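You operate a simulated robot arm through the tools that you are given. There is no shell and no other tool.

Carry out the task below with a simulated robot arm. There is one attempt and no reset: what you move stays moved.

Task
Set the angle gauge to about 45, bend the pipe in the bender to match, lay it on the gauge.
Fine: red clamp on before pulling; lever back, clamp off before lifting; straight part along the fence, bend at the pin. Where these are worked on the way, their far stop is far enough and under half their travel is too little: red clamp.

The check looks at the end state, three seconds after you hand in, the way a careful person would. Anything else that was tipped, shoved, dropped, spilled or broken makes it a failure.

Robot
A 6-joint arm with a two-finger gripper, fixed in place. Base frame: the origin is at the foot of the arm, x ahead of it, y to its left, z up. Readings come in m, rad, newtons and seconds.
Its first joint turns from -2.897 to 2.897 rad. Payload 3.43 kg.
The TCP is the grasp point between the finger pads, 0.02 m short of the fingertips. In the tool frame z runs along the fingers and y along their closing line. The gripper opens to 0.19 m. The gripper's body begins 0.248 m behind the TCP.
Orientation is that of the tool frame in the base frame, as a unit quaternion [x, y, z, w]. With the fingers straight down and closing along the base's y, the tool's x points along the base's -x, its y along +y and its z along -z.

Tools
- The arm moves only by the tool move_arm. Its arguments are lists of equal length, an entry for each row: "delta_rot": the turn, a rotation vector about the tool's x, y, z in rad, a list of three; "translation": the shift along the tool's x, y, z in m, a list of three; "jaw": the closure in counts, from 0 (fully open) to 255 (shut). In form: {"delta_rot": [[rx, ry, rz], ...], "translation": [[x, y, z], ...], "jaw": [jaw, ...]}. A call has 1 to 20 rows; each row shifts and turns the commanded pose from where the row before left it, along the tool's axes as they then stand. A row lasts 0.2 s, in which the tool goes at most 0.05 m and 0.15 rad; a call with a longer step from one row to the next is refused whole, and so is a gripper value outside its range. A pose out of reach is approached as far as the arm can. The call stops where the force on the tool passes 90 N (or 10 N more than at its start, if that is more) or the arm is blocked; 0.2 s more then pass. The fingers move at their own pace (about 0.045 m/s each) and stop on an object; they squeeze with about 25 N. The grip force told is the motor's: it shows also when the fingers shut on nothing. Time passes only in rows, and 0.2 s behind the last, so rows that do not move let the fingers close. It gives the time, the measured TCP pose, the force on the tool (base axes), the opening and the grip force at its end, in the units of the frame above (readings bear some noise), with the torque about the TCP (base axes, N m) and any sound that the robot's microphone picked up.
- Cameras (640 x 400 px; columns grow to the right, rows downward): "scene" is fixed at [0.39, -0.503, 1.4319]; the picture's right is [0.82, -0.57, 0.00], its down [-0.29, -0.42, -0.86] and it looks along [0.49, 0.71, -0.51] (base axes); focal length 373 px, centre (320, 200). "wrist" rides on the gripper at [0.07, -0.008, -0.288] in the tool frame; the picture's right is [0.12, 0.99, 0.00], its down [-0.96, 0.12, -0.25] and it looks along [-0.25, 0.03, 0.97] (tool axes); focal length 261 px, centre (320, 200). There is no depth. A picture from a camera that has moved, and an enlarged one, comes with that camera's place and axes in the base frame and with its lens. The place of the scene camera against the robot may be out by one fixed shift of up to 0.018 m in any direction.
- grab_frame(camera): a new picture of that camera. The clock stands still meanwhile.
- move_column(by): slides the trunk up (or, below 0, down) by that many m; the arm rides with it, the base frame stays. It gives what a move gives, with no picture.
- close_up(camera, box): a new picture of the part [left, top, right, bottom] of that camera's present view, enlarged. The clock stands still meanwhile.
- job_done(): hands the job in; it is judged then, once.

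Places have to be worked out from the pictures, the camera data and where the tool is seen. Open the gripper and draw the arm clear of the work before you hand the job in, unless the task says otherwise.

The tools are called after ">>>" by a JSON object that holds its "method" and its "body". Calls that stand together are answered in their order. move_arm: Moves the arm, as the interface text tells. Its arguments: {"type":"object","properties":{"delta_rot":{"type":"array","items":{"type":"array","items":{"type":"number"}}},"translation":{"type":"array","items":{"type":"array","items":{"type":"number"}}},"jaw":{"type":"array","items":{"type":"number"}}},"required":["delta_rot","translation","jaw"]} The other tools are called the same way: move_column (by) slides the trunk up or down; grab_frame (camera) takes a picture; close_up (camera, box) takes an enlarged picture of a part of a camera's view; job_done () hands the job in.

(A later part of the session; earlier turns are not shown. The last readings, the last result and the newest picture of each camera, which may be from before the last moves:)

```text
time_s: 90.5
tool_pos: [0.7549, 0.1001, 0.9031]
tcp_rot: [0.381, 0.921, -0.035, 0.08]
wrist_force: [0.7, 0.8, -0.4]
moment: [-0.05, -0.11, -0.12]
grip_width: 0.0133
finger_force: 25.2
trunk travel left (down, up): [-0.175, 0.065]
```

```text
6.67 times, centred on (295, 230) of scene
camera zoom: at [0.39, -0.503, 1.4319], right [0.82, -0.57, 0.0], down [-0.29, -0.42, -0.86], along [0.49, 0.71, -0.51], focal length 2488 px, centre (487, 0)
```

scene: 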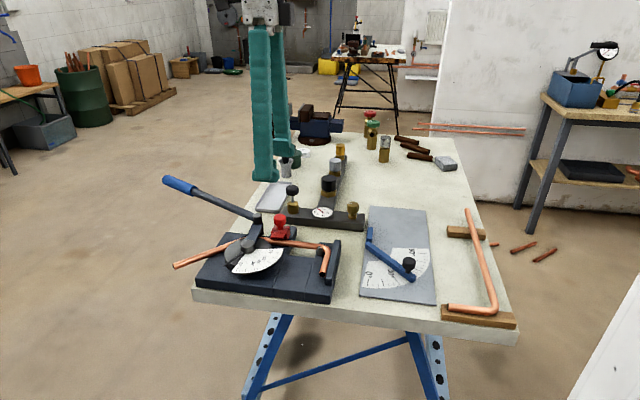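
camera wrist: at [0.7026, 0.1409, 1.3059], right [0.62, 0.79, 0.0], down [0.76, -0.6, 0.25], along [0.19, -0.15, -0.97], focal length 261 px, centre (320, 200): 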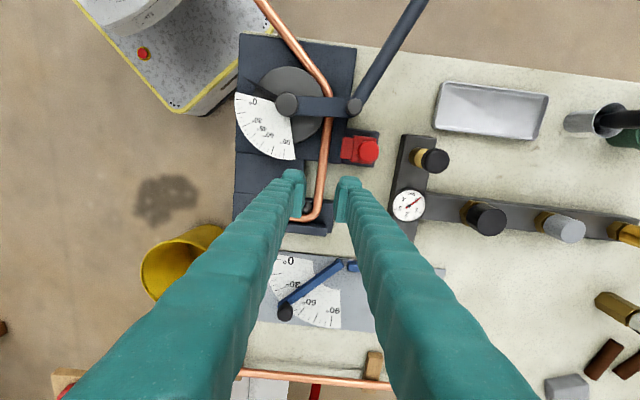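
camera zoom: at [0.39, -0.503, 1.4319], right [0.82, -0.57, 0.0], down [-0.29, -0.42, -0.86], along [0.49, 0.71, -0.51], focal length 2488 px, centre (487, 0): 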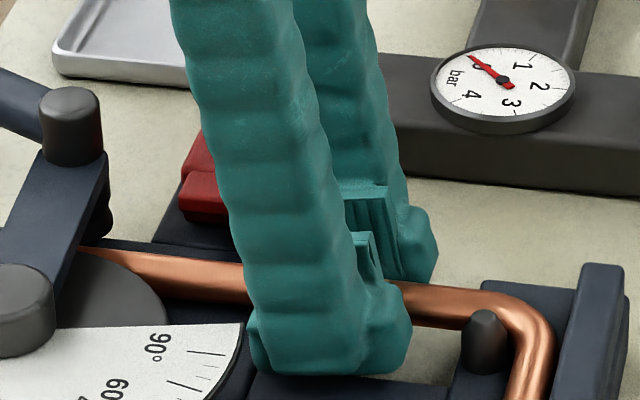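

Good, aligned grip with no side load. Now lift and, in one go, carry the pipe to above the gauge while turning it 102° (12° extra so the drooping tail clears blade and knob).

>>> {"method": "move_arm", "body": {"delta_rot": [[0, 0, 0], [0, 0, 0], [0, 0, 0], [0, 0, 0], [0, 0, 0], [-0.02378, 0, -0.13487], [-0.02378, 0, -0.13487], [-0.02378, 0, -0.13487], [-0.02378, 0, -0.13487], [-0.02378, 0, -0.13487], [-0.02378, 0, -0.13487], [-0.02378, 0, -0.13487], [-0.02378, 0, -0.13487], [-0.02378, 0, -0.13487], [-0.02378, 0, -0.13487], [-0.02378, 0, -0.13487], [-0.02378, 0, -0.13487], [-0.02378, 0, -0.13487]], "translation": [[-0.00347, 0, -0.0197], [-0.00521, 0, -0.02954], [-0.00695, 0, -0.03939], [-0.00695, 0, -0.03939], [-0.00469, 0, -0.02659], [-0.01383, 0.01404, 0.00244], [-0.01559, 0.01199, 0.00275], [-0.01706, 0.00972, 0.00301], [-0.0182, 0.00727, 0.00321], [-0.01901, 0.00468, 0.00335], [-0.01946, 0.002, 0.00343], [-0.01955, -0.00072, 0.00345], [-0.01927, -0.00342, 0.0034], [-0.01863, -0.00606, 0.00328], [-0.01764, -0.00859, 0.00311], [-0.01632, -0.01095, 0.00288], [-0.01469, -0.01311, 0.00259], [-0.01279, -0.01502, 0.00226]], "jaw": [255, 255, 255, 255, 255, 255, 255, 255, 255, 255, 255, 255, 255, 255, 255, 255, 255, 255]}}

>>> {"method": "grab_frame", "body": {"camera": "scene"}}

>>> {"method": "grab_frame", "body": {"camera": "wrist"}}

```text
time_s: 94.2
tool_pos: [1.0146, 0.1012, 1.0611]
tcp_rot: [-0.477, 0.875, 0.041, 0.076]
wrist_force: [0.3, -0.4, -1.0]
moment: [0.08, -0.13, -0.05]
grip_width: 0.0134
finger_force: 24.9
trunk travel left (down, up): [-0.175, 0.065]
```

```text
taken
```

scene: 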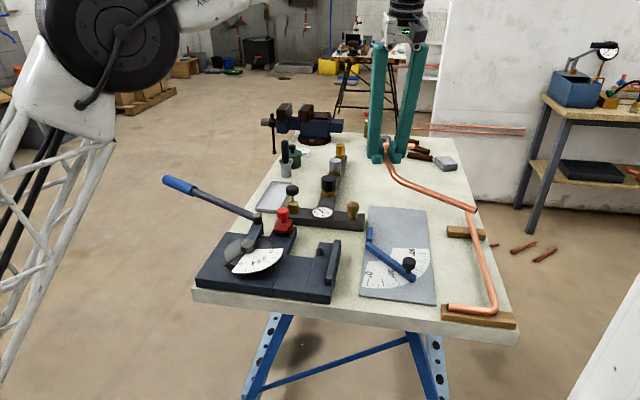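

```text
taken
camera wrist: at [0.9564, -0.0035, 1.3306], right [-0.9, 0.44, -0.02], down [0.39, 0.82, 0.41], along [0.2, 0.36, -0.91], focal length 261 px, centre (320, 200)
```

wrist: 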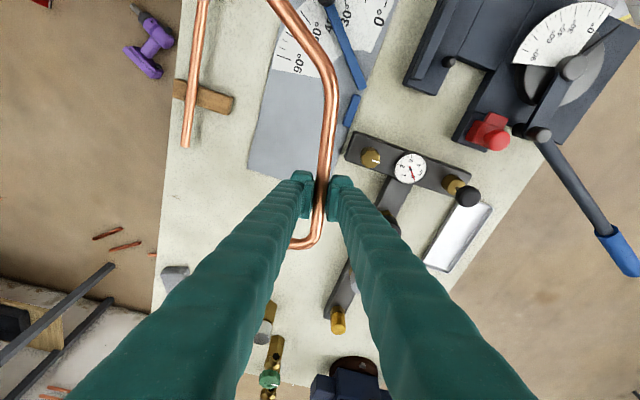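

The arm reaches there, and the pipe hangs much flatter now. Check its attitude in close-ups before lowering.

>>> {"method": "close_up", "body": {"camera": "scene", "box": [350, 110, 510, 270]}}

>>> {"method": "close_up", "body": {"camera": "wrist", "box": [230, 0, 430, 260]}}

```text
2.50 times, centred on (430, 190) of scene
camera zoom: at [0.39, -0.503, 1.4319], right [0.82, -0.57, 0.0], down [-0.29, -0.42, -0.86], along [0.49, 0.71, -0.51], focal length 933 px, centre (45, 225)
```

zoom: 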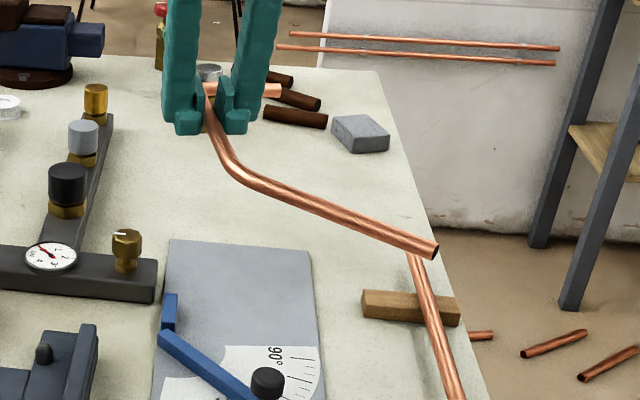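

```text
1.54 times, centred on (330, 130) of wrist
camera zoom: at [0.9564, -0.0035, 1.3306], right [-0.9, 0.44, -0.02], down [0.39, 0.82, 0.41], along [0.2, 0.36, -0.91], focal length 401 px, centre (305, 308)
```

zoom: 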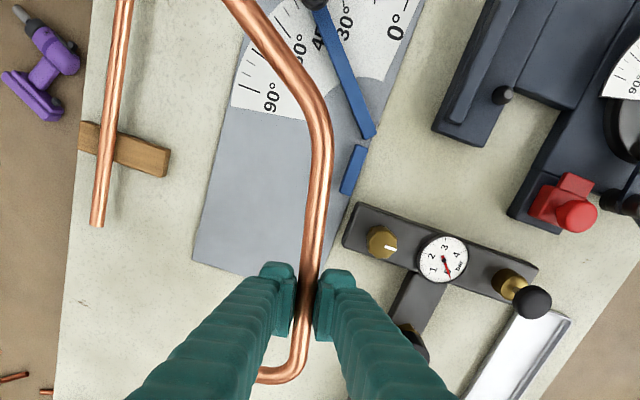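

The pipe is essentially flat (tail end z≈1.05). I'll turn back to 4° extra yaw, descend to ~3 cm above the plate, and check alignment against fence, blade and knob.

>>> {"method": "move_arm", "body": {"delta_rot": [[0.02424, 0, 0.13748], [0, 0, 0], [0, 0, 0], [0, 0, 0], [0, 0, 0], [0, 0, 0]], "translation": [[0, 0, 0], [0.00677, 0, 0.03841], [0.00677, 0, 0.03841], [0.00677, 0, 0.03841], [0.00677, 0, 0.03841], [0, 0, 0]], "jaw": [255, 255, 255, 255, 255, 255]}}

>>> {"method": "close_up", "body": {"camera": "scene", "box": [340, 150, 500, 310]}}

>>> {"method": "close_up", "body": {"camera": "wrist", "box": [220, 0, 420, 200]}}

>>> {"method": "grab_frame", "body": {"camera": "wrist"}}

```text
time_s: 95.7
tool_pos: [1.0122, 0.1008, 0.9044]
tcp_rot: [-0.414, 0.906, 0.035, 0.079]
wrist_force: [1.1, 0.2, -2.1]
moment: [0.09, -0.04, 0.02]
grip_width: 0.0136
finger_force: 24.5
trunk travel left (down, up): [-0.175, 0.065]
```

```text
2.50 times, centred on (420, 230) of scene
camera zoom: at [0.39, -0.503, 1.4319], right [0.82, -0.57, 0.0], down [-0.29, -0.42, -0.86], along [0.49, 0.71, -0.51], focal length 933 px, centre (70, 125)
```

zoom: 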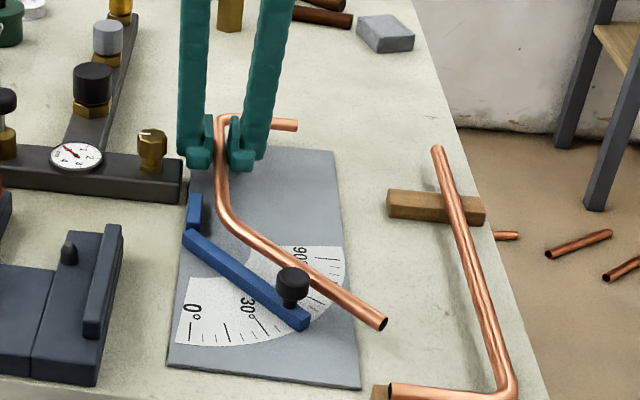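

```text
2.00 times, centred on (320, 100) of wrist
camera zoom: at [0.9409, 0.0058, 1.1744], right [-0.83, 0.56, -0.02], down [0.51, 0.76, 0.41], along [0.25, 0.33, -0.91], focal length 521 px, centre (320, 400)
```

zoom: 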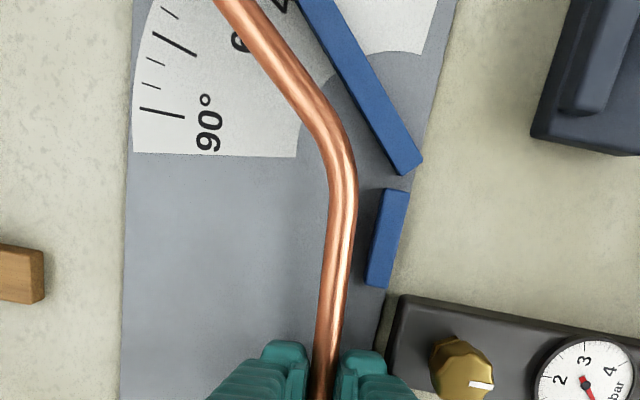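

```text
taken
camera wrist: at [0.9409, 0.0058, 1.1744], right [-0.83, 0.56, -0.02], down [0.51, 0.76, 0.41], along [0.25, 0.33, -0.91], focal length 261 px, centre (320, 200)
```

wrist: 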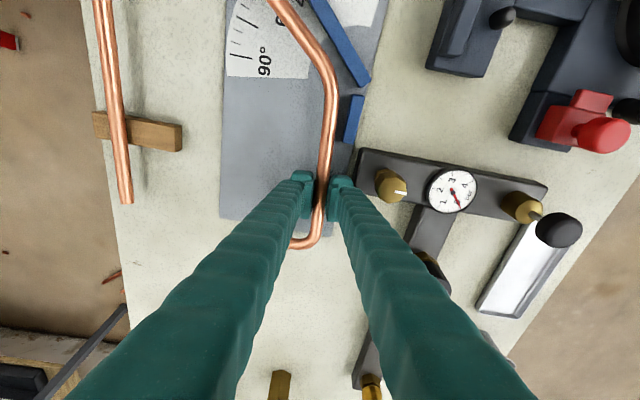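

Alignment is as planned: pipe line ~12 mm inside the fence face, 4° yaw, clear of the knob. Lower toward the plate in small steps, watching force.

>>> {"method": "move_arm", "body": {"delta_rot": [[0, 0, 0], [0, 0, 0], [0, 0, 0], [0, 0, 0], [0, 0, 0]], "translation": [[0.00139, 0, 0.00788], [0.00139, 0, 0.00788], [0.00087, 0, 0.00492], [0.00052, 0, 0.00295], [0, 0, 0]], "jaw": [255, 255, 255, 255, 255]}}

>>> {"method": "close_up", "body": {"camera": "scene", "box": [350, 180, 460, 300]}}

```text
time_s: 96.8
tool_pos: [1.014, 0.0999, 0.888]
tcp_rot: [-0.413, 0.906, 0.034, 0.082]
wrist_force: [-1.3, 0.2, 63.9]
moment: [-0.16, 0.94, 0.06]
grip_width: 0.0134
finger_force: 24.9
trunk travel left (down, up): [-0.175, 0.065]
```

```text
3.33 times, centred on (405, 240) of scene
camera zoom: at [0.39, -0.503, 1.4319], right [0.82, -0.57, 0.0], down [-0.29, -0.42, -0.86], along [0.49, 0.71, -0.51], focal length 1244 px, centre (37, 67)
```

zoom: 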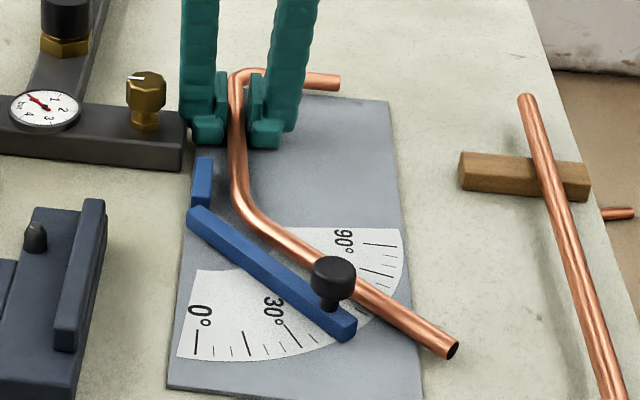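

Contact force of 64 N at TCP z 0.888 — something has touched. Look closely at fingers and pipe relative to the plate.

>>> {"method": "close_up", "body": {"camera": "scene", "box": [395, 195, 445, 235]}}

>>> {"method": "close_up", "body": {"camera": "scene", "box": [420, 240, 490, 300]}}

>>> {"method": "close_up", "body": {"camera": "wrist", "box": [220, 0, 420, 200]}}

```text
10.00 times, centred on (420, 215) of scene
camera zoom: at [0.39, -0.503, 1.4319], right [0.82, -0.57, 0.0], down [-0.29, -0.42, -0.86], along [0.49, 0.71, -0.51], focal length 3731 px, centre (-680, 50)
```

zoom: 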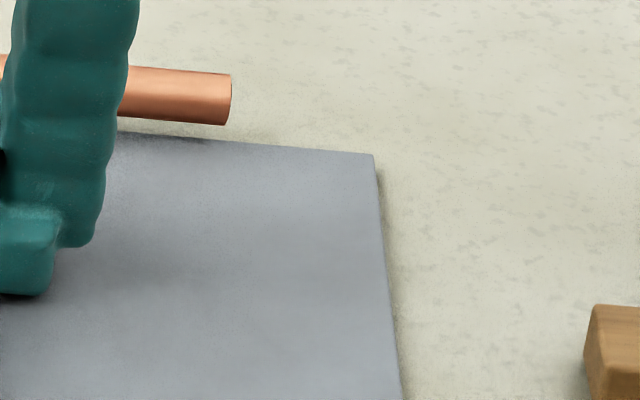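

```text
6.67 times, centred on (455, 270) of scene
camera zoom: at [0.39, -0.503, 1.4319], right [0.82, -0.57, 0.0], down [-0.29, -0.42, -0.86], along [0.49, 0.71, -0.51], focal length 2488 px, centre (-580, -267)
```

zoom: 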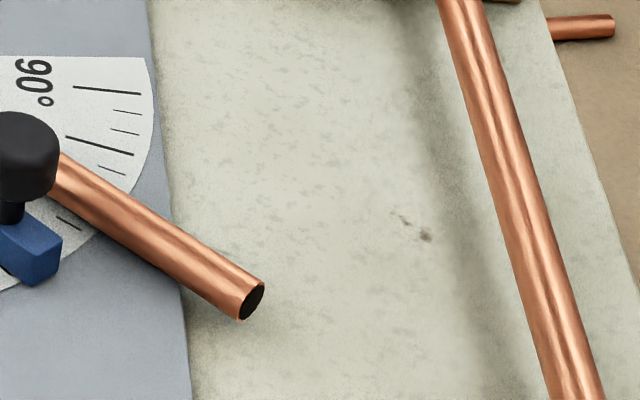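

```text
2.00 times, centred on (320, 100) of wrist
camera zoom: at [0.9405, 0.005, 1.1559], right [-0.83, 0.56, -0.03], down [0.5, 0.76, 0.41], along [0.25, 0.33, -0.91], focal length 521 px, centre (320, 400)
```

zoom: 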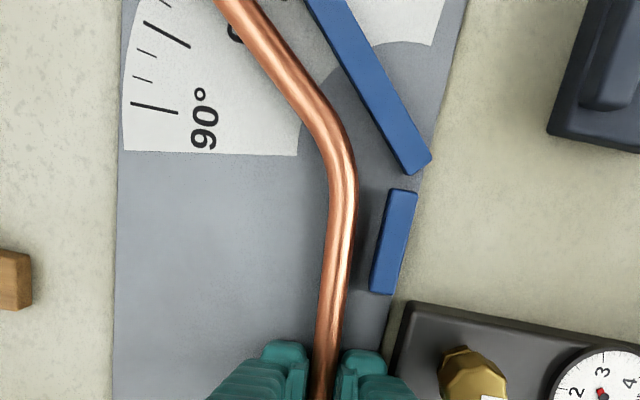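

The fingertips are touching the plate (so plate top ≈0.865) and the pipe floats ~2–3 mm above it. I'll relieve the press, then measure pipe vertex vs fence/pivot in finer zooms before the final slide.

>>> {"method": "move_arm", "body": {"delta_rot": [[0, 0, 0], [0, 0, 0]], "translation": [[-0.0013, 0, -0.0074], [0, 0, 0]], "jaw": [255, 255]}}

>>> {"method": "close_up", "body": {"camera": "wrist", "box": [300, 60, 380, 110]}}

>>> {"method": "close_up", "body": {"camera": "wrist", "box": [300, 105, 380, 155]}}

>>> {"method": "close_up", "body": {"camera": "wrist", "box": [260, 0, 340, 50]}}

```text
time_s: 97.5
tool_pos: [1.0122, 0.1003, 0.8863]
tcp_rot: [-0.413, 0.906, 0.035, 0.078]
wrist_force: [6.1, 2.2, 21.7]
moment: [-0.01, 0.04, 0.01]
grip_width: 0.0136
finger_force: 25.2
trunk travel left (down, up): [-0.175, 0.065]
```

```text
8.00 times, centred on (340, 85) of wrist
camera zoom: at [0.9427, 0.0053, 1.1567], right [-0.83, 0.56, -0.02], down [0.51, 0.76, 0.41], along [0.25, 0.33, -0.91], focal length 2085 px, centre (160, 1120)
```

zoom: 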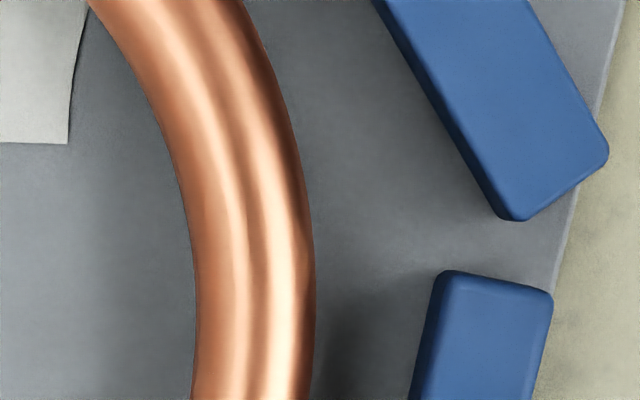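

```text
8.00 times, centred on (340, 130) of wrist
camera zoom: at [0.9427, 0.0053, 1.1567], right [-0.83, 0.56, -0.02], down [0.51, 0.76, 0.41], along [0.25, 0.33, -0.91], focal length 2085 px, centre (160, 760)
```

zoom: 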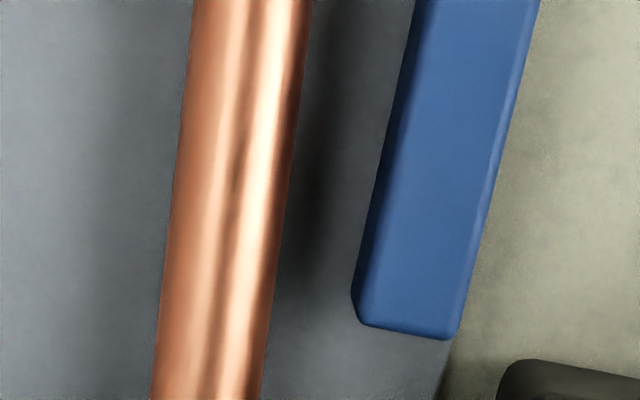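

```text
8.00 times, centred on (300, 25) of wrist
camera zoom: at [0.9427, 0.0053, 1.1567], right [-0.83, 0.56, -0.02], down [0.51, 0.76, 0.41], along [0.25, 0.33, -0.91], focal length 2085 px, centre (480, 1600)
```

zoom: 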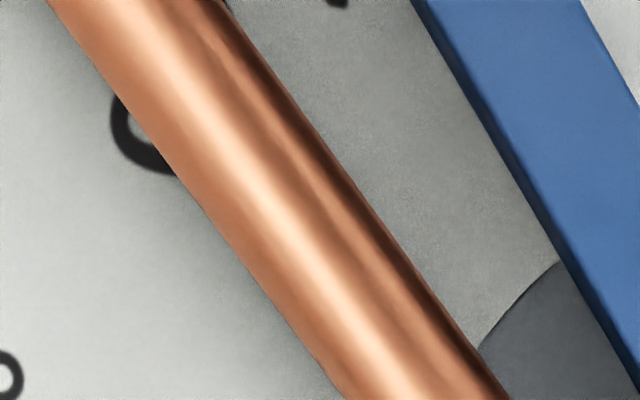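

Measured relative to the pin corner: the pipe needs −4.6° yaw and ~4 mm toward the fence. Raise 2 mm, apply the yaw, then re-measure.

>>> {"method": "move_arm", "body": {"delta_rot": [[0, 0, 0], [0.00697, 0, 0.03954], [0.00697, 0, 0.03954], [0, 0, 0]], "translation": [[-0.00035, 0, -0.002], [0, 0, 0], [0, 0, 0], [0, 0, 0]], "jaw": [255, 255, 255, 255]}}

>>> {"method": "close_up", "body": {"camera": "wrist", "box": [300, 60, 380, 110]}}

>>> {"method": "close_up", "body": {"camera": "wrist", "box": [300, 105, 380, 155]}}

>>> {"method": "close_up", "body": {"camera": "wrist", "box": [280, 0, 360, 50]}}

>>> {"method": "close_up", "body": {"camera": "scene", "box": [350, 180, 460, 300]}}

```text
time_s: 98.5
tool_pos: [1.0132, 0.0995, 0.8898]
tcp_rot: [-0.378, 0.922, 0.032, 0.08]
wrist_force: [0.6, -0.7, -0.8]
moment: [0.07, -0.05, 0.0]
grip_width: 0.0134
finger_force: 25.4
trunk travel left (down, up): [-0.175, 0.065]
```

```text
8.00 times, centred on (340, 85) of wrist
camera zoom: at [0.9356, 0.011, 1.1596], right [-0.78, 0.63, -0.02], down [0.57, 0.72, 0.41], along [0.27, 0.31, -0.91], focal length 2085 px, centre (160, 1120)
```

zoom: 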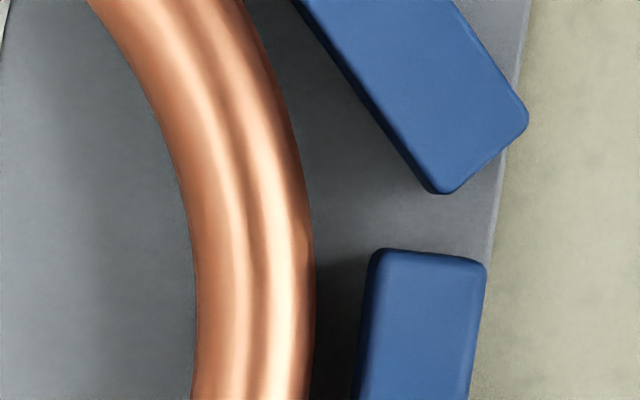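

```text
8.00 times, centred on (340, 130) of wrist
camera zoom: at [0.9356, 0.011, 1.1596], right [-0.78, 0.63, -0.02], down [0.57, 0.72, 0.41], along [0.27, 0.31, -0.91], focal length 2085 px, centre (160, 760)
```

zoom: 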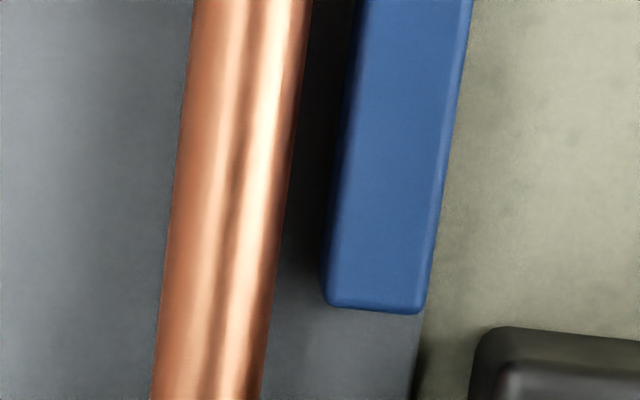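

```text
8.00 times, centred on (320, 25) of wrist
camera zoom: at [0.9356, 0.011, 1.1596], right [-0.78, 0.63, -0.02], down [0.57, 0.72, 0.41], along [0.27, 0.31, -0.91], focal length 2085 px, centre (320, 1600)
```

zoom: 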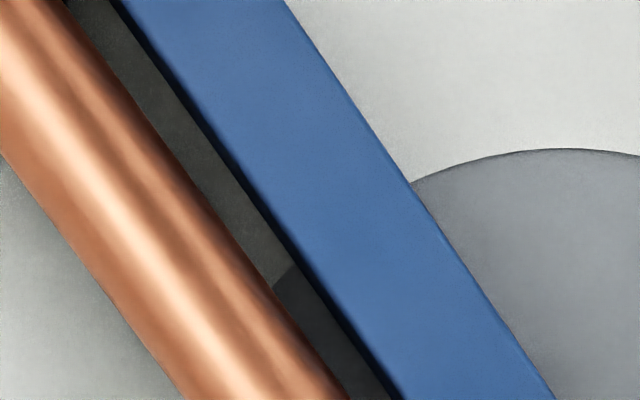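

```text
3.33 times, centred on (405, 240) of scene
camera zoom: at [0.39, -0.503, 1.4319], right [0.82, -0.57, 0.0], down [-0.29, -0.42, -0.86], along [0.49, 0.71, -0.51], focal length 1244 px, centre (37, 67)
```

zoom: 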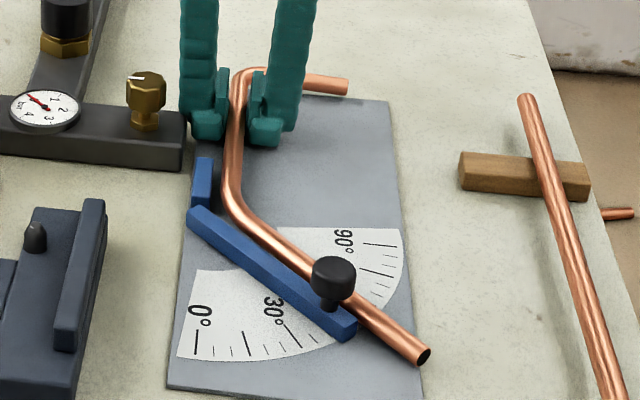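

Straight is now parallel to the fence with ~6 mm gap and the tail parallel to the blade. Shift 4.5 mm toward the fence and lower the last millimetres.

>>> {"method": "move_arm", "body": {"delta_rot": [[0, 0, 0], [0, 0, 0], [0, 0, 0], [0, 0, 0]], "translation": [[0, 0.0023, 0], [0, 0.0022, 0], [0.0004, 0, 0.0025], [0, 0, 0]], "jaw": [255, 255, 255, 255]}}

>>> {"method": "close_up", "body": {"camera": "wrist", "box": [300, 60, 380, 110]}}

>>> {"method": "close_up", "body": {"camera": "wrist", "box": [300, 105, 380, 155]}}

>>> {"method": "close_up", "body": {"camera": "scene", "box": [350, 180, 460, 300]}}

```text
time_s: 99.5
tool_pos: [1.0135, 0.0991, 0.8892]
tcp_rot: [-0.377, 0.922, 0.031, 0.083]
wrist_force: [40.4, -34.3, 24.3]
moment: [0.11, 0.92, 0.69]
grip_width: 0.0128
finger_force: 24.9
trunk travel left (down, up): [-0.175, 0.065]
```

```text
8.00 times, centred on (340, 85) of wrist
camera zoom: at [0.933, 0.0117, 1.1591], right [-0.78, 0.63, -0.03], down [0.56, 0.72, 0.41], along [0.28, 0.31, -0.91], focal length 2085 px, centre (160, 1120)
```

zoom: 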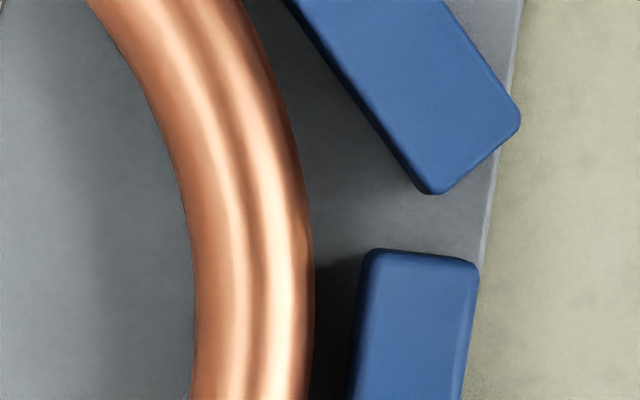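

```text
8.00 times, centred on (340, 130) of wrist
camera zoom: at [0.933, 0.0117, 1.1591], right [-0.78, 0.63, -0.03], down [0.56, 0.72, 0.41], along [0.28, 0.31, -0.91], focal length 2085 px, centre (160, 760)
```

zoom: 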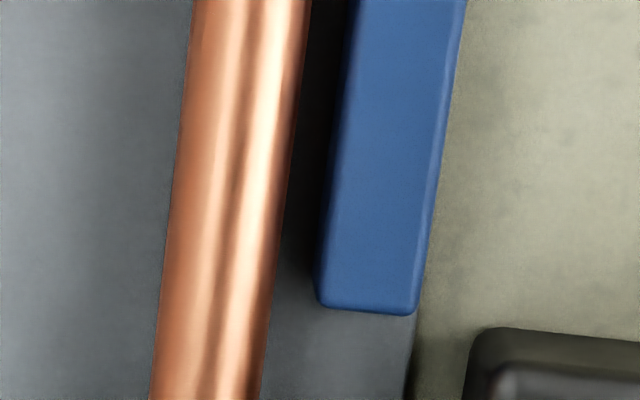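

```text
3.33 times, centred on (405, 240) of scene
camera zoom: at [0.39, -0.503, 1.4319], right [0.82, -0.57, 0.0], down [-0.29, -0.42, -0.86], along [0.49, 0.71, -0.51], focal length 1244 px, centre (37, 67)
```

zoom: 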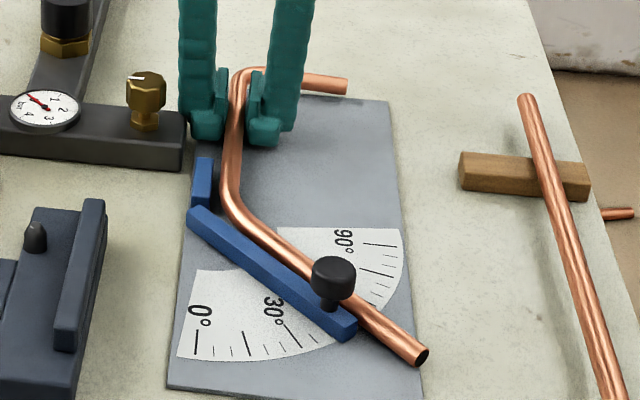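

The outer finger met the manifold block (53 N sideways), so straddling can't go closer. Back off right away ~10 mm, then I'll set the pipe down there and nudge it against the fence with closed fingers.

>>> {"method": "move_arm", "body": {"delta_rot": [[0, 0, 0], [0, 0, 0], [0, 0, 0], [0, 0, 0]], "translation": [[0, -0.0045, -0.002], [0, -0.003, 0], [0, -0.003, 0], [0, 0, 0]], "jaw": [255, 255, 255, 255]}}

>>> {"method": "close_up", "body": {"camera": "scene", "box": [310, 180, 460, 300]}}

>>> {"method": "close_up", "body": {"camera": "wrist", "box": [220, 40, 420, 200]}}

```text
time_s: 100.5
tool_pos: [1.0163, 0.096, 0.8874]
tcp_rot: [-0.377, 0.922, 0.034, 0.079]
wrist_force: [0.2, -0.3, -0.6]
moment: [0.14, 0.0, -0.02]
grip_width: 0.0133
finger_force: 24.8
trunk travel left (down, up): [-0.175, 0.065]
```

```text
3.33 times, centred on (385, 240) of scene
camera zoom: at [0.39, -0.503, 1.4319], right [0.82, -0.57, 0.0], down [-0.29, -0.42, -0.86], along [0.49, 0.71, -0.51], focal length 1244 px, centre (103, 67)
```

zoom: 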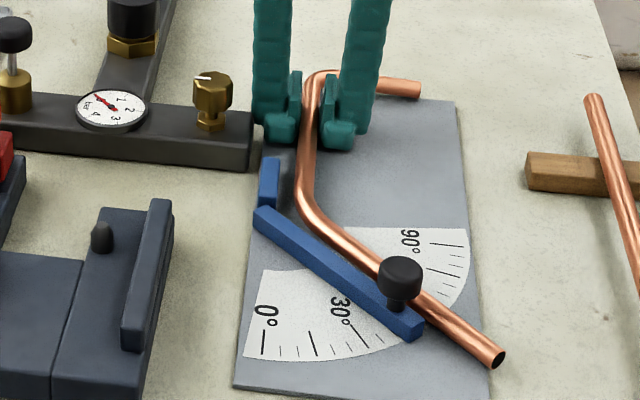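

```text
2.50 times, centred on (320, 120) of wrist
camera zoom: at [0.939, 0.0066, 1.1577], right [-0.78, 0.63, -0.02], down [0.57, 0.72, 0.41], along [0.27, 0.31, -0.91], focal length 652 px, centre (320, 400)
```

zoom: 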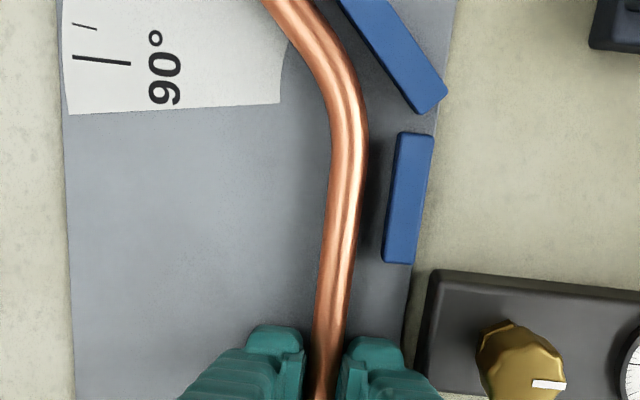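

Clear again, manifold unmoved, zero load. Lower 2 mm, open the jaw only a little (to ~24 mm) and withdraw along the tool axis.

>>> {"method": "move_arm", "body": {"delta_rot": [[0, 0, 0], [0, 0, 0], [0, 0, 0], [0, 0, 0], [0, 0, 0]], "translation": [[0.0003, 0, 0.002], [0, 0, 0], [0, 0, 0], [0, 0, 0], [0, 0, 0]], "jaw": [255, 240, 230, 223, 223]}}

>>> {"method": "close_up", "body": {"camera": "scene", "box": [310, 180, 460, 300]}}

>>> {"method": "close_up", "body": {"camera": "wrist", "box": [220, 40, 420, 200]}}

```text
time_s: 101.7
tool_pos: [1.0176, 0.0946, 0.8868]
tcp_rot: [-0.377, 0.922, 0.032, 0.079]
wrist_force: [-0.6, -0.5, 0.2]
moment: [0.02, -0.03, 0.01]
grip_width: 0.0238
finger_force: 0.0
trunk travel left (down, up): [-0.175, 0.065]
```

```text
3.33 times, centred on (385, 240) of scene
camera zoom: at [0.39, -0.503, 1.4319], right [0.82, -0.57, 0.0], down [-0.29, -0.42, -0.86], along [0.49, 0.71, -0.51], focal length 1244 px, centre (103, 67)
```

zoom: 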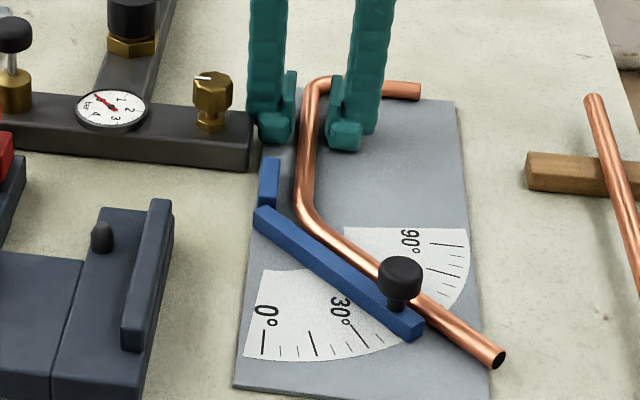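

```text
2.50 times, centred on (320, 120) of wrist
camera zoom: at [0.9388, 0.0068, 1.1572], right [-0.78, 0.63, -0.02], down [0.56, 0.72, 0.41], along [0.27, 0.31, -0.91], focal length 652 px, centre (320, 400)
```

zoom: 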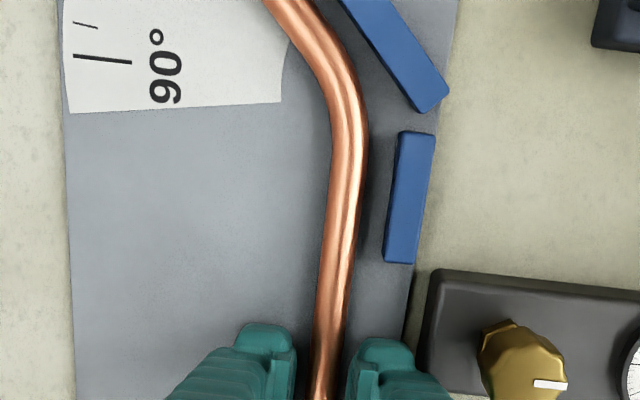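

The pipe is lying on the plate. Withdraw upward along the tool axis and inspect.

>>> {"method": "move_arm", "body": {"delta_rot": [[0, 0, 0], [0, 0, 0], [0, 0, 0], [0, 0, 0]], "translation": [[0, 0, -0.02], [0, 0, -0.03], [0, 0, -0.03], [0, 0, 0]], "jaw": [223, 223, 223, 223]}}

>>> {"method": "close_up", "body": {"camera": "wrist", "box": [220, 0, 420, 200]}}

>>> {"method": "close_up", "body": {"camera": "scene", "box": [340, 190, 450, 300]}}

```text
time_s: 102.7
tool_pos: [1.0073, 0.087, 0.9667]
tcp_rot: [-0.377, 0.922, 0.031, 0.081]
wrist_force: [-0.6, -0.7, -0.1]
moment: [-0.04, 0.02, 0.01]
grip_width: 0.0237
finger_force: 0.0
trunk travel left (down, up): [-0.175, 0.065]
```

```text
2.00 times, centred on (320, 100) of wrist
camera zoom: at [0.9296, -0.0024, 1.2367], right [-0.78, 0.63, -0.02], down [0.56, 0.72, 0.41], along [0.27, 0.31, -0.91], focal length 521 px, centre (320, 400)
```

zoom: 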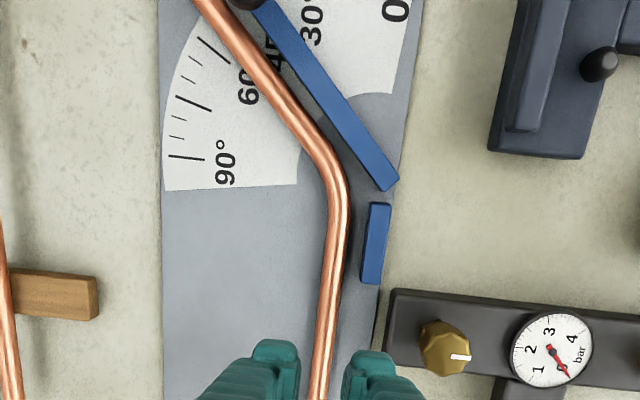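

```text
3.64 times, centred on (395, 245) of scene
camera zoom: at [0.39, -0.503, 1.4319], right [0.82, -0.57, 0.0], down [-0.29, -0.42, -0.86], along [0.49, 0.71, -0.51], focal length 1357 px, centre (47, 36)
```

zoom: 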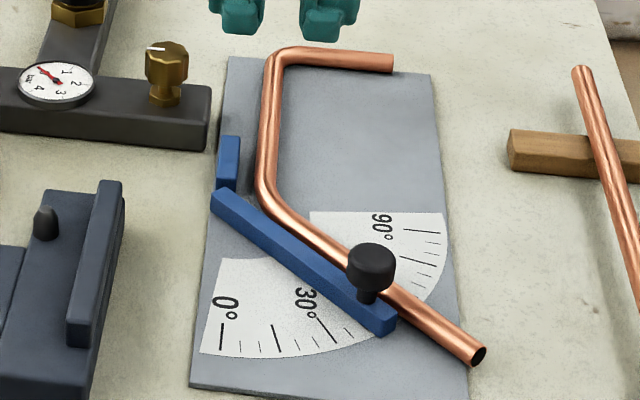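

The pipe lies parallel to the fence with a ~12 mm gap. I'll close the fingers, come down on its inner side (≈(1.005, 0.016)) and push it gently toward the fence.

>>> {"method": "move_arm", "body": {"delta_rot": [[0, 0, 0], [0, 0, 0], [0, 0, 0], [0, 0, 0], [0, 0, 0], [0, 0, 0]], "translation": [[0.02535, -0.0246, -0.00447], [0.02535, -0.0246, -0.00447], [0, 0, 0], [0.00431, 0, 0.02446], [0.00431, 0, 0.02446], [0, 0, 0]], "jaw": [255, 255, 255, 255, 255, 255]}}

>>> {"method": "close_up", "body": {"camera": "wrist", "box": [240, 40, 440, 240]}}

>>> {"method": "close_up", "body": {"camera": "scene", "box": [340, 190, 450, 300]}}

```text
time_s: 104.0
tool_pos: [1.0057, 0.0142, 0.915]
tcp_rot: [-0.377, 0.922, 0.032, 0.081]
wrist_force: [0.1, 0.0, -0.3]
moment: [0.0, 0.01, -0.01]
grip_width: 0.0003
finger_force: 24.7
trunk travel left (down, up): [-0.175, 0.065]
```

```text
2.00 times, centred on (340, 140) of wrist
camera zoom: at [0.9264, -0.0741, 1.185], right [-0.78, 0.63, -0.02], down [0.56, 0.72, 0.41], along [0.27, 0.31, -0.91], focal length 521 px, centre (280, 320)
```

zoom: 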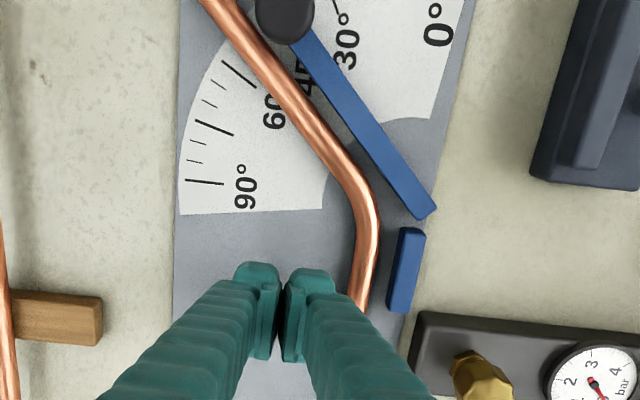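

```text
3.64 times, centred on (395, 245) of scene
camera zoom: at [0.39, -0.503, 1.4319], right [0.82, -0.57, 0.0], down [-0.29, -0.42, -0.86], along [0.49, 0.71, -0.51], focal length 1357 px, centre (47, 36)
```

zoom: 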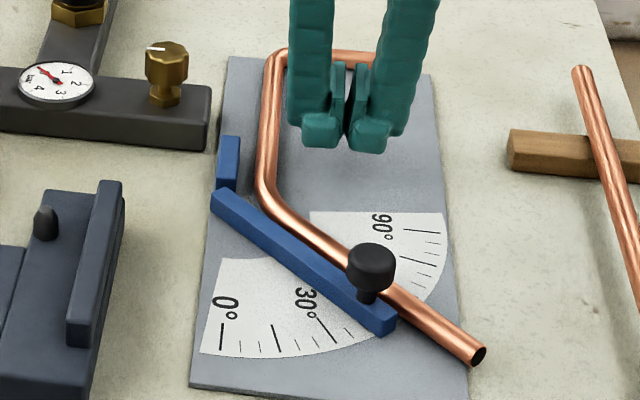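

Fingers are beside the pipe with ~9 mm clearance. Descend to just above the plate.

>>> {"method": "move_arm", "body": {"delta_rot": [[0, 0, 0], [0, 0, 0], [0, 0, 0]], "translation": [[0.00243, 0, 0.01379], [0.00156, 0, 0.00886], [0, 0, 0]], "jaw": [255, 255, 255]}}

>>> {"method": "close_up", "body": {"camera": "wrist", "box": [280, 80, 400, 180]}}

>>> {"method": "close_up", "body": {"camera": "scene", "box": [360, 190, 430, 250]}}

```text
time_s: 104.8
tool_pos: [1.004, 0.0128, 0.8938]
tcp_rot: [-0.377, 0.922, 0.032, 0.079]
wrist_force: [-1.1, -0.3, 0.2]
moment: [0.02, 0.0, 0.01]
grip_width: 0.0
finger_force: 25.7
trunk travel left (down, up): [-0.175, 0.065]
```

```text
4.00 times, centred on (340, 130) of wrist
camera zoom: at [0.9266, -0.0747, 1.163], right [-0.78, 0.63, -0.02], down [0.56, 0.72, 0.41], along [0.27, 0.31, -0.91], focal length 1043 px, centre (240, 480)
```

zoom: 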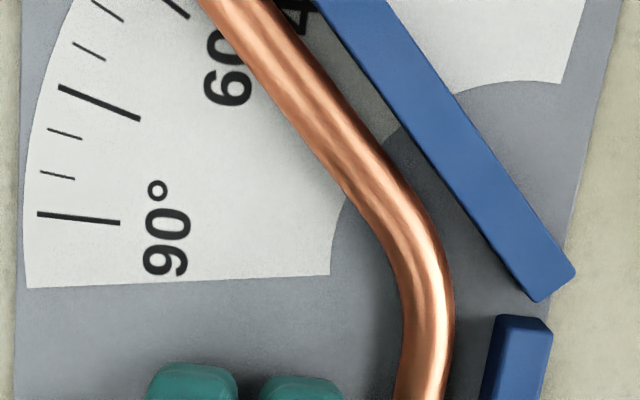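

```text
6.67 times, centred on (395, 220) of scene
camera zoom: at [0.39, -0.503, 1.4319], right [0.82, -0.57, 0.0], down [-0.29, -0.42, -0.86], along [0.49, 0.71, -0.51], focal length 2488 px, centre (-180, 67)
```

zoom: 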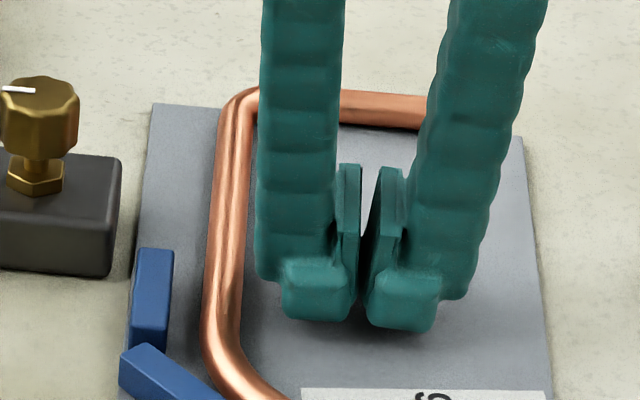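

Ready to push. Move toward the fence in 2 mm steps, watching forces.

>>> {"method": "move_arm", "body": {"delta_rot": [[0, 0, 0], [0, 0, 0], [0, 0, 0], [0, 0, 0], [0, 0, 0]], "translation": [[0, 0.002, 0.001], [0, 0.002, 0], [0, 0.002, 0], [0, 0.002, 0], [0, 0, 0]], "jaw": [255, 255, 255, 255, 255]}}

>>> {"method": "close_up", "body": {"camera": "wrist", "box": [280, 80, 400, 180]}}

>>> {"method": "close_up", "body": {"camera": "scene", "box": [360, 190, 430, 250]}}

```text
time_s: 106.0
tool_pos: [1.0001, 0.0199, 0.8935]
tcp_rot: [-0.377, 0.922, 0.033, 0.08]
wrist_force: [-0.6, 0.7, 0.2]
moment: [0.0, -0.03, 0.01]
grip_width: 0.0
finger_force: 24.8
trunk travel left (down, up): [-0.175, 0.065]
```

```text
4.00 times, centred on (340, 130) of wrist
camera zoom: at [0.9219, -0.0688, 1.1629], right [-0.78, 0.63, -0.02], down [0.57, 0.72, 0.41], along [0.27, 0.31, -0.91], focal length 1043 px, centre (240, 480)
```

zoom: 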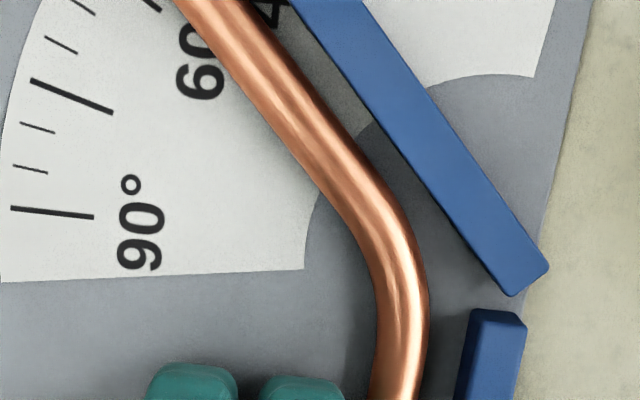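

```text
6.67 times, centred on (395, 220) of scene
camera zoom: at [0.39, -0.503, 1.4319], right [0.82, -0.57, 0.0], down [-0.29, -0.42, -0.86], along [0.49, 0.71, -0.51], focal length 2488 px, centre (-180, 67)
```

zoom: 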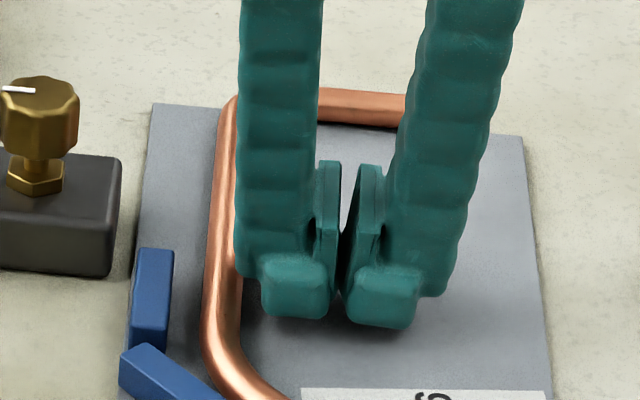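

Not in contact yet. Continue 8 mm further in 2 mm steps.

>>> {"method": "move_arm", "body": {"delta_rot": [[0, 0, 0], [0, 0, 0], [0, 0, 0], [0, 0, 0], [0, 0, 0]], "translation": [[0, 0.002, 0], [0, 0.002, 0], [0, 0.002, 0], [0, 0.002, 0], [0, 0, 0]], "jaw": [255, 255, 255, 255, 255]}}

>>> {"method": "close_up", "body": {"camera": "wrist", "box": [280, 80, 400, 180]}}

>>> {"method": "close_up", "body": {"camera": "scene", "box": [360, 190, 430, 250]}}

```text
time_s: 107.2
tool_pos: [0.9948, 0.0259, 0.8915]
tcp_rot: [-0.377, 0.922, 0.032, 0.081]
wrist_force: [-0.2, 0.3, -0.2]
moment: [0.01, -0.02, 0.02]
grip_width: 0.0
finger_force: 25.0
trunk travel left (down, up): [-0.175, 0.065]
```

```text
4.00 times, centred on (340, 130) of wrist
camera zoom: at [0.9162, -0.0632, 1.1628], right [-0.78, 0.63, -0.02], down [0.56, 0.72, 0.41], along [0.27, 0.31, -0.91], focal length 1043 px, centre (240, 480)
```

zoom: 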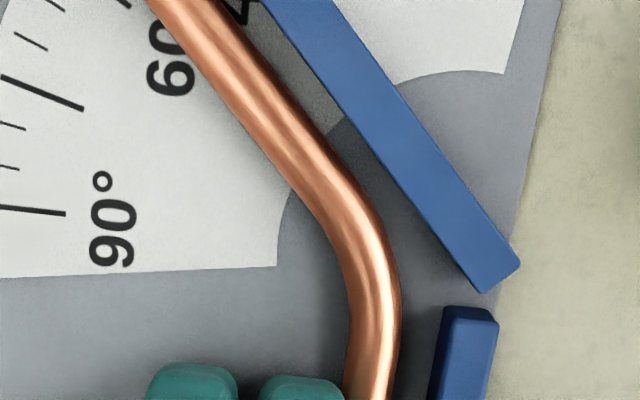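

```text
6.67 times, centred on (395, 220) of scene
camera zoom: at [0.39, -0.503, 1.4319], right [0.82, -0.57, 0.0], down [-0.29, -0.42, -0.86], along [0.49, 0.71, -0.51], focal length 2488 px, centre (-180, 67)
```

zoom: 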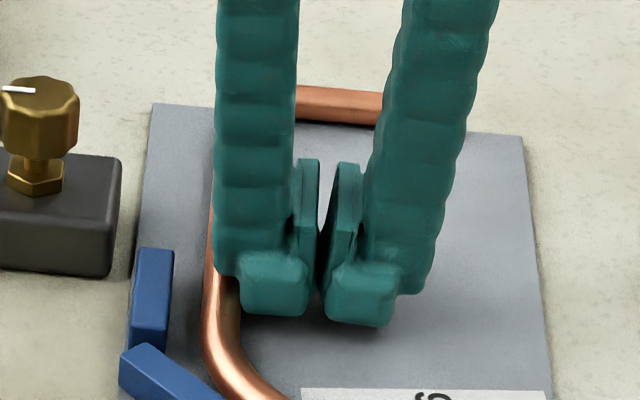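

Contact is imminent. Continue 8 mm more.

>>> {"method": "move_arm", "body": {"delta_rot": [[0, 0, 0], [0, 0, 0], [0, 0, 0], [0, 0, 0], [0, 0, 0]], "translation": [[0, 0.002, 0], [0, 0.002, 0], [0, 0.002, 0], [0, 0.002, 0], [0, 0, 0]], "jaw": [255, 255, 255, 255, 255]}}

>>> {"method": "close_up", "body": {"camera": "wrist", "box": [280, 80, 400, 180]}}

>>> {"method": "close_up", "body": {"camera": "scene", "box": [340, 190, 450, 300]}}

```text
time_s: 108.5
tool_pos: [0.9884, 0.0315, 0.8918]
tcp_rot: [-0.377, 0.922, 0.031, 0.081]
wrist_force: [0.6, -0.3, 2.2]
moment: [0.0, 0.01, 0.01]
grip_width: 0.0002
finger_force: 24.8
trunk travel left (down, up): [-0.175, 0.065]
```

```text
4.00 times, centred on (340, 130) of wrist
camera zoom: at [0.9111, -0.0579, 1.1628], right [-0.78, 0.63, -0.02], down [0.56, 0.72, 0.41], along [0.27, 0.31, -0.91], focal length 1043 px, centre (240, 480)
```

zoom: 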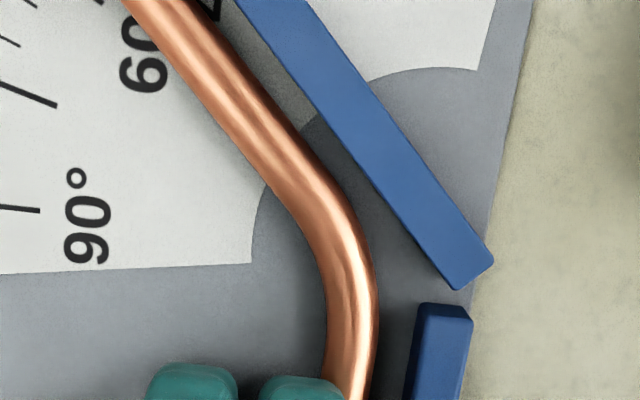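

```text
3.64 times, centred on (395, 245) of scene
camera zoom: at [0.39, -0.503, 1.4319], right [0.82, -0.57, 0.0], down [-0.29, -0.42, -0.86], along [0.49, 0.71, -0.51], focal length 1357 px, centre (47, 36)
```

zoom: 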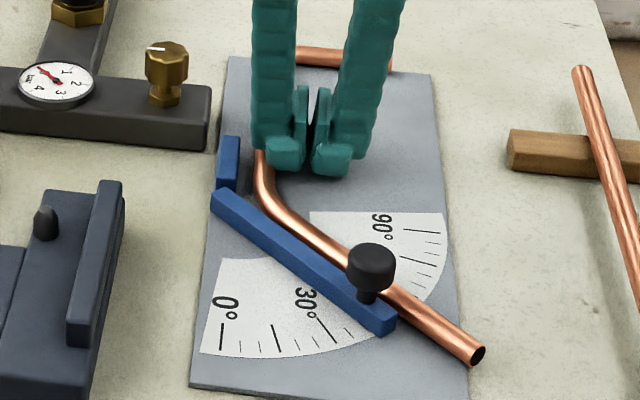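

Contact is just about to begin (distance to pipe surface ≈ finger thickness). Continue 6 mm.

>>> {"method": "move_arm", "body": {"delta_rot": [[0, 0, 0], [0, 0, 0], [0, 0, 0], [0, 0, 0]], "translation": [[0, 0.002, 0], [0, 0.002, 0], [0, 0.002, 0], [0, 0, 0]], "jaw": [255, 255, 255, 255]}}

>>> {"method": "close_up", "body": {"camera": "wrist", "box": [280, 80, 400, 180]}}

>>> {"method": "close_up", "body": {"camera": "scene", "box": [340, 190, 450, 300]}}

```text
time_s: 109.5
tool_pos: [0.9862, 0.0352, 0.8937]
tcp_rot: [-0.378, 0.922, 0.032, 0.081]
wrist_force: [0.9, -1.2, 0.3]
moment: [-0.01, 0.01, -0.02]
grip_width: 0.0
finger_force: 25.4
trunk travel left (down, up): [-0.175, 0.065]
```

```text
4.00 times, centred on (340, 130) of wrist
camera zoom: at [0.9064, -0.0536, 1.1631], right [-0.78, 0.63, -0.02], down [0.56, 0.72, 0.41], along [0.27, 0.31, -0.91], focal length 1043 px, centre (240, 480)
```

zoom: 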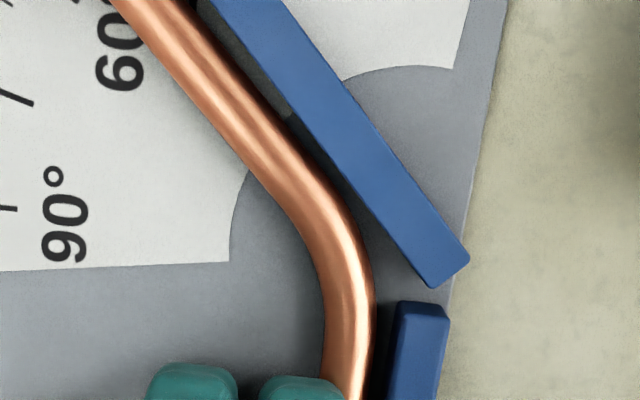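

```text
3.64 times, centred on (395, 245) of scene
camera zoom: at [0.39, -0.503, 1.4319], right [0.82, -0.57, 0.0], down [-0.29, -0.42, -0.86], along [0.49, 0.71, -0.51], focal length 1357 px, centre (47, 36)
```

zoom: 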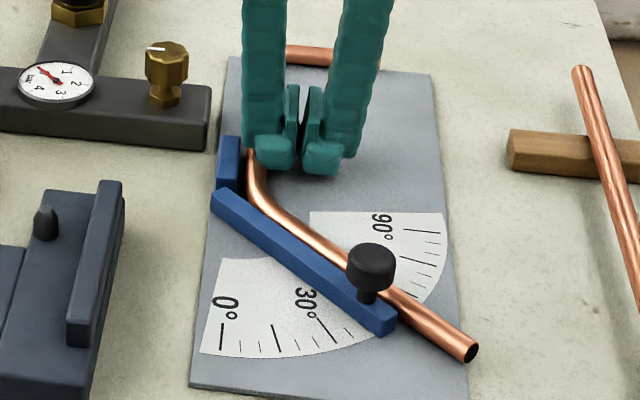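

It is sliding well. Push another 4 mm.

>>> {"method": "move_arm", "body": {"delta_rot": [[0, 0, 0], [0, 0, 0], [0, 0, 0]], "translation": [[0, 0.002, 0], [0, 0.002, 0], [0, 0, 0]], "jaw": [255, 255, 255]}}

>>> {"method": "close_up", "body": {"camera": "wrist", "box": [280, 80, 400, 180]}}

>>> {"method": "close_up", "body": {"camera": "scene", "box": [340, 190, 450, 300]}}

```text
time_s: 110.2
tool_pos: [0.9814, 0.0379, 0.8931]
tcp_rot: [-0.378, 0.922, 0.032, 0.08]
wrist_force: [0.5, -1.2, 0.8]
moment: [0.0, 0.01, 0.02]
grip_width: 0.0
finger_force: 24.9
trunk travel left (down, up): [-0.175, 0.065]
```

```text
4.00 times, centred on (340, 130) of wrist
camera zoom: at [0.9036, -0.0507, 1.1629], right [-0.78, 0.63, -0.02], down [0.57, 0.72, 0.41], along [0.27, 0.31, -0.91], focal length 1043 px, centre (240, 480)
```

zoom: 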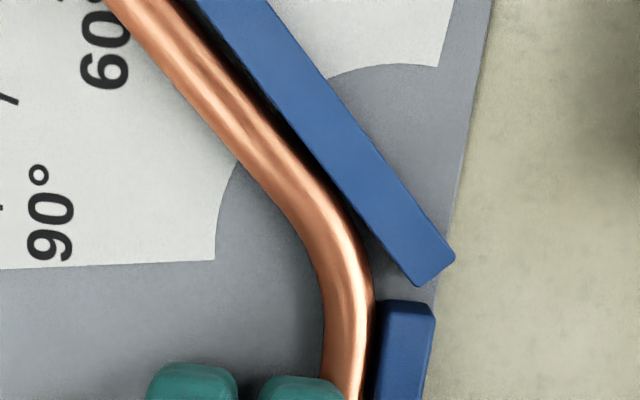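

```text
3.64 times, centred on (395, 245) of scene
camera zoom: at [0.39, -0.503, 1.4319], right [0.82, -0.57, 0.0], down [-0.29, -0.42, -0.86], along [0.49, 0.71, -0.51], focal length 1357 px, centre (47, 36)
```

zoom: 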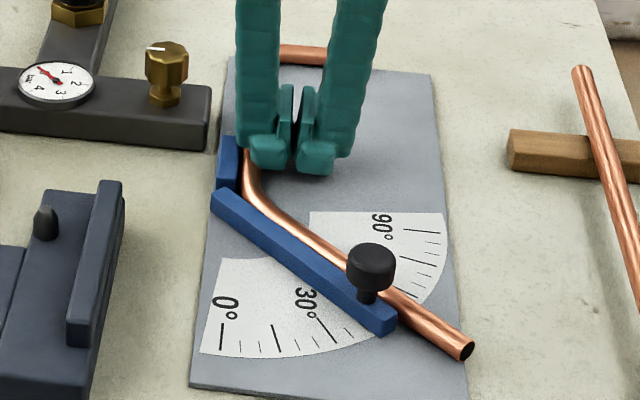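

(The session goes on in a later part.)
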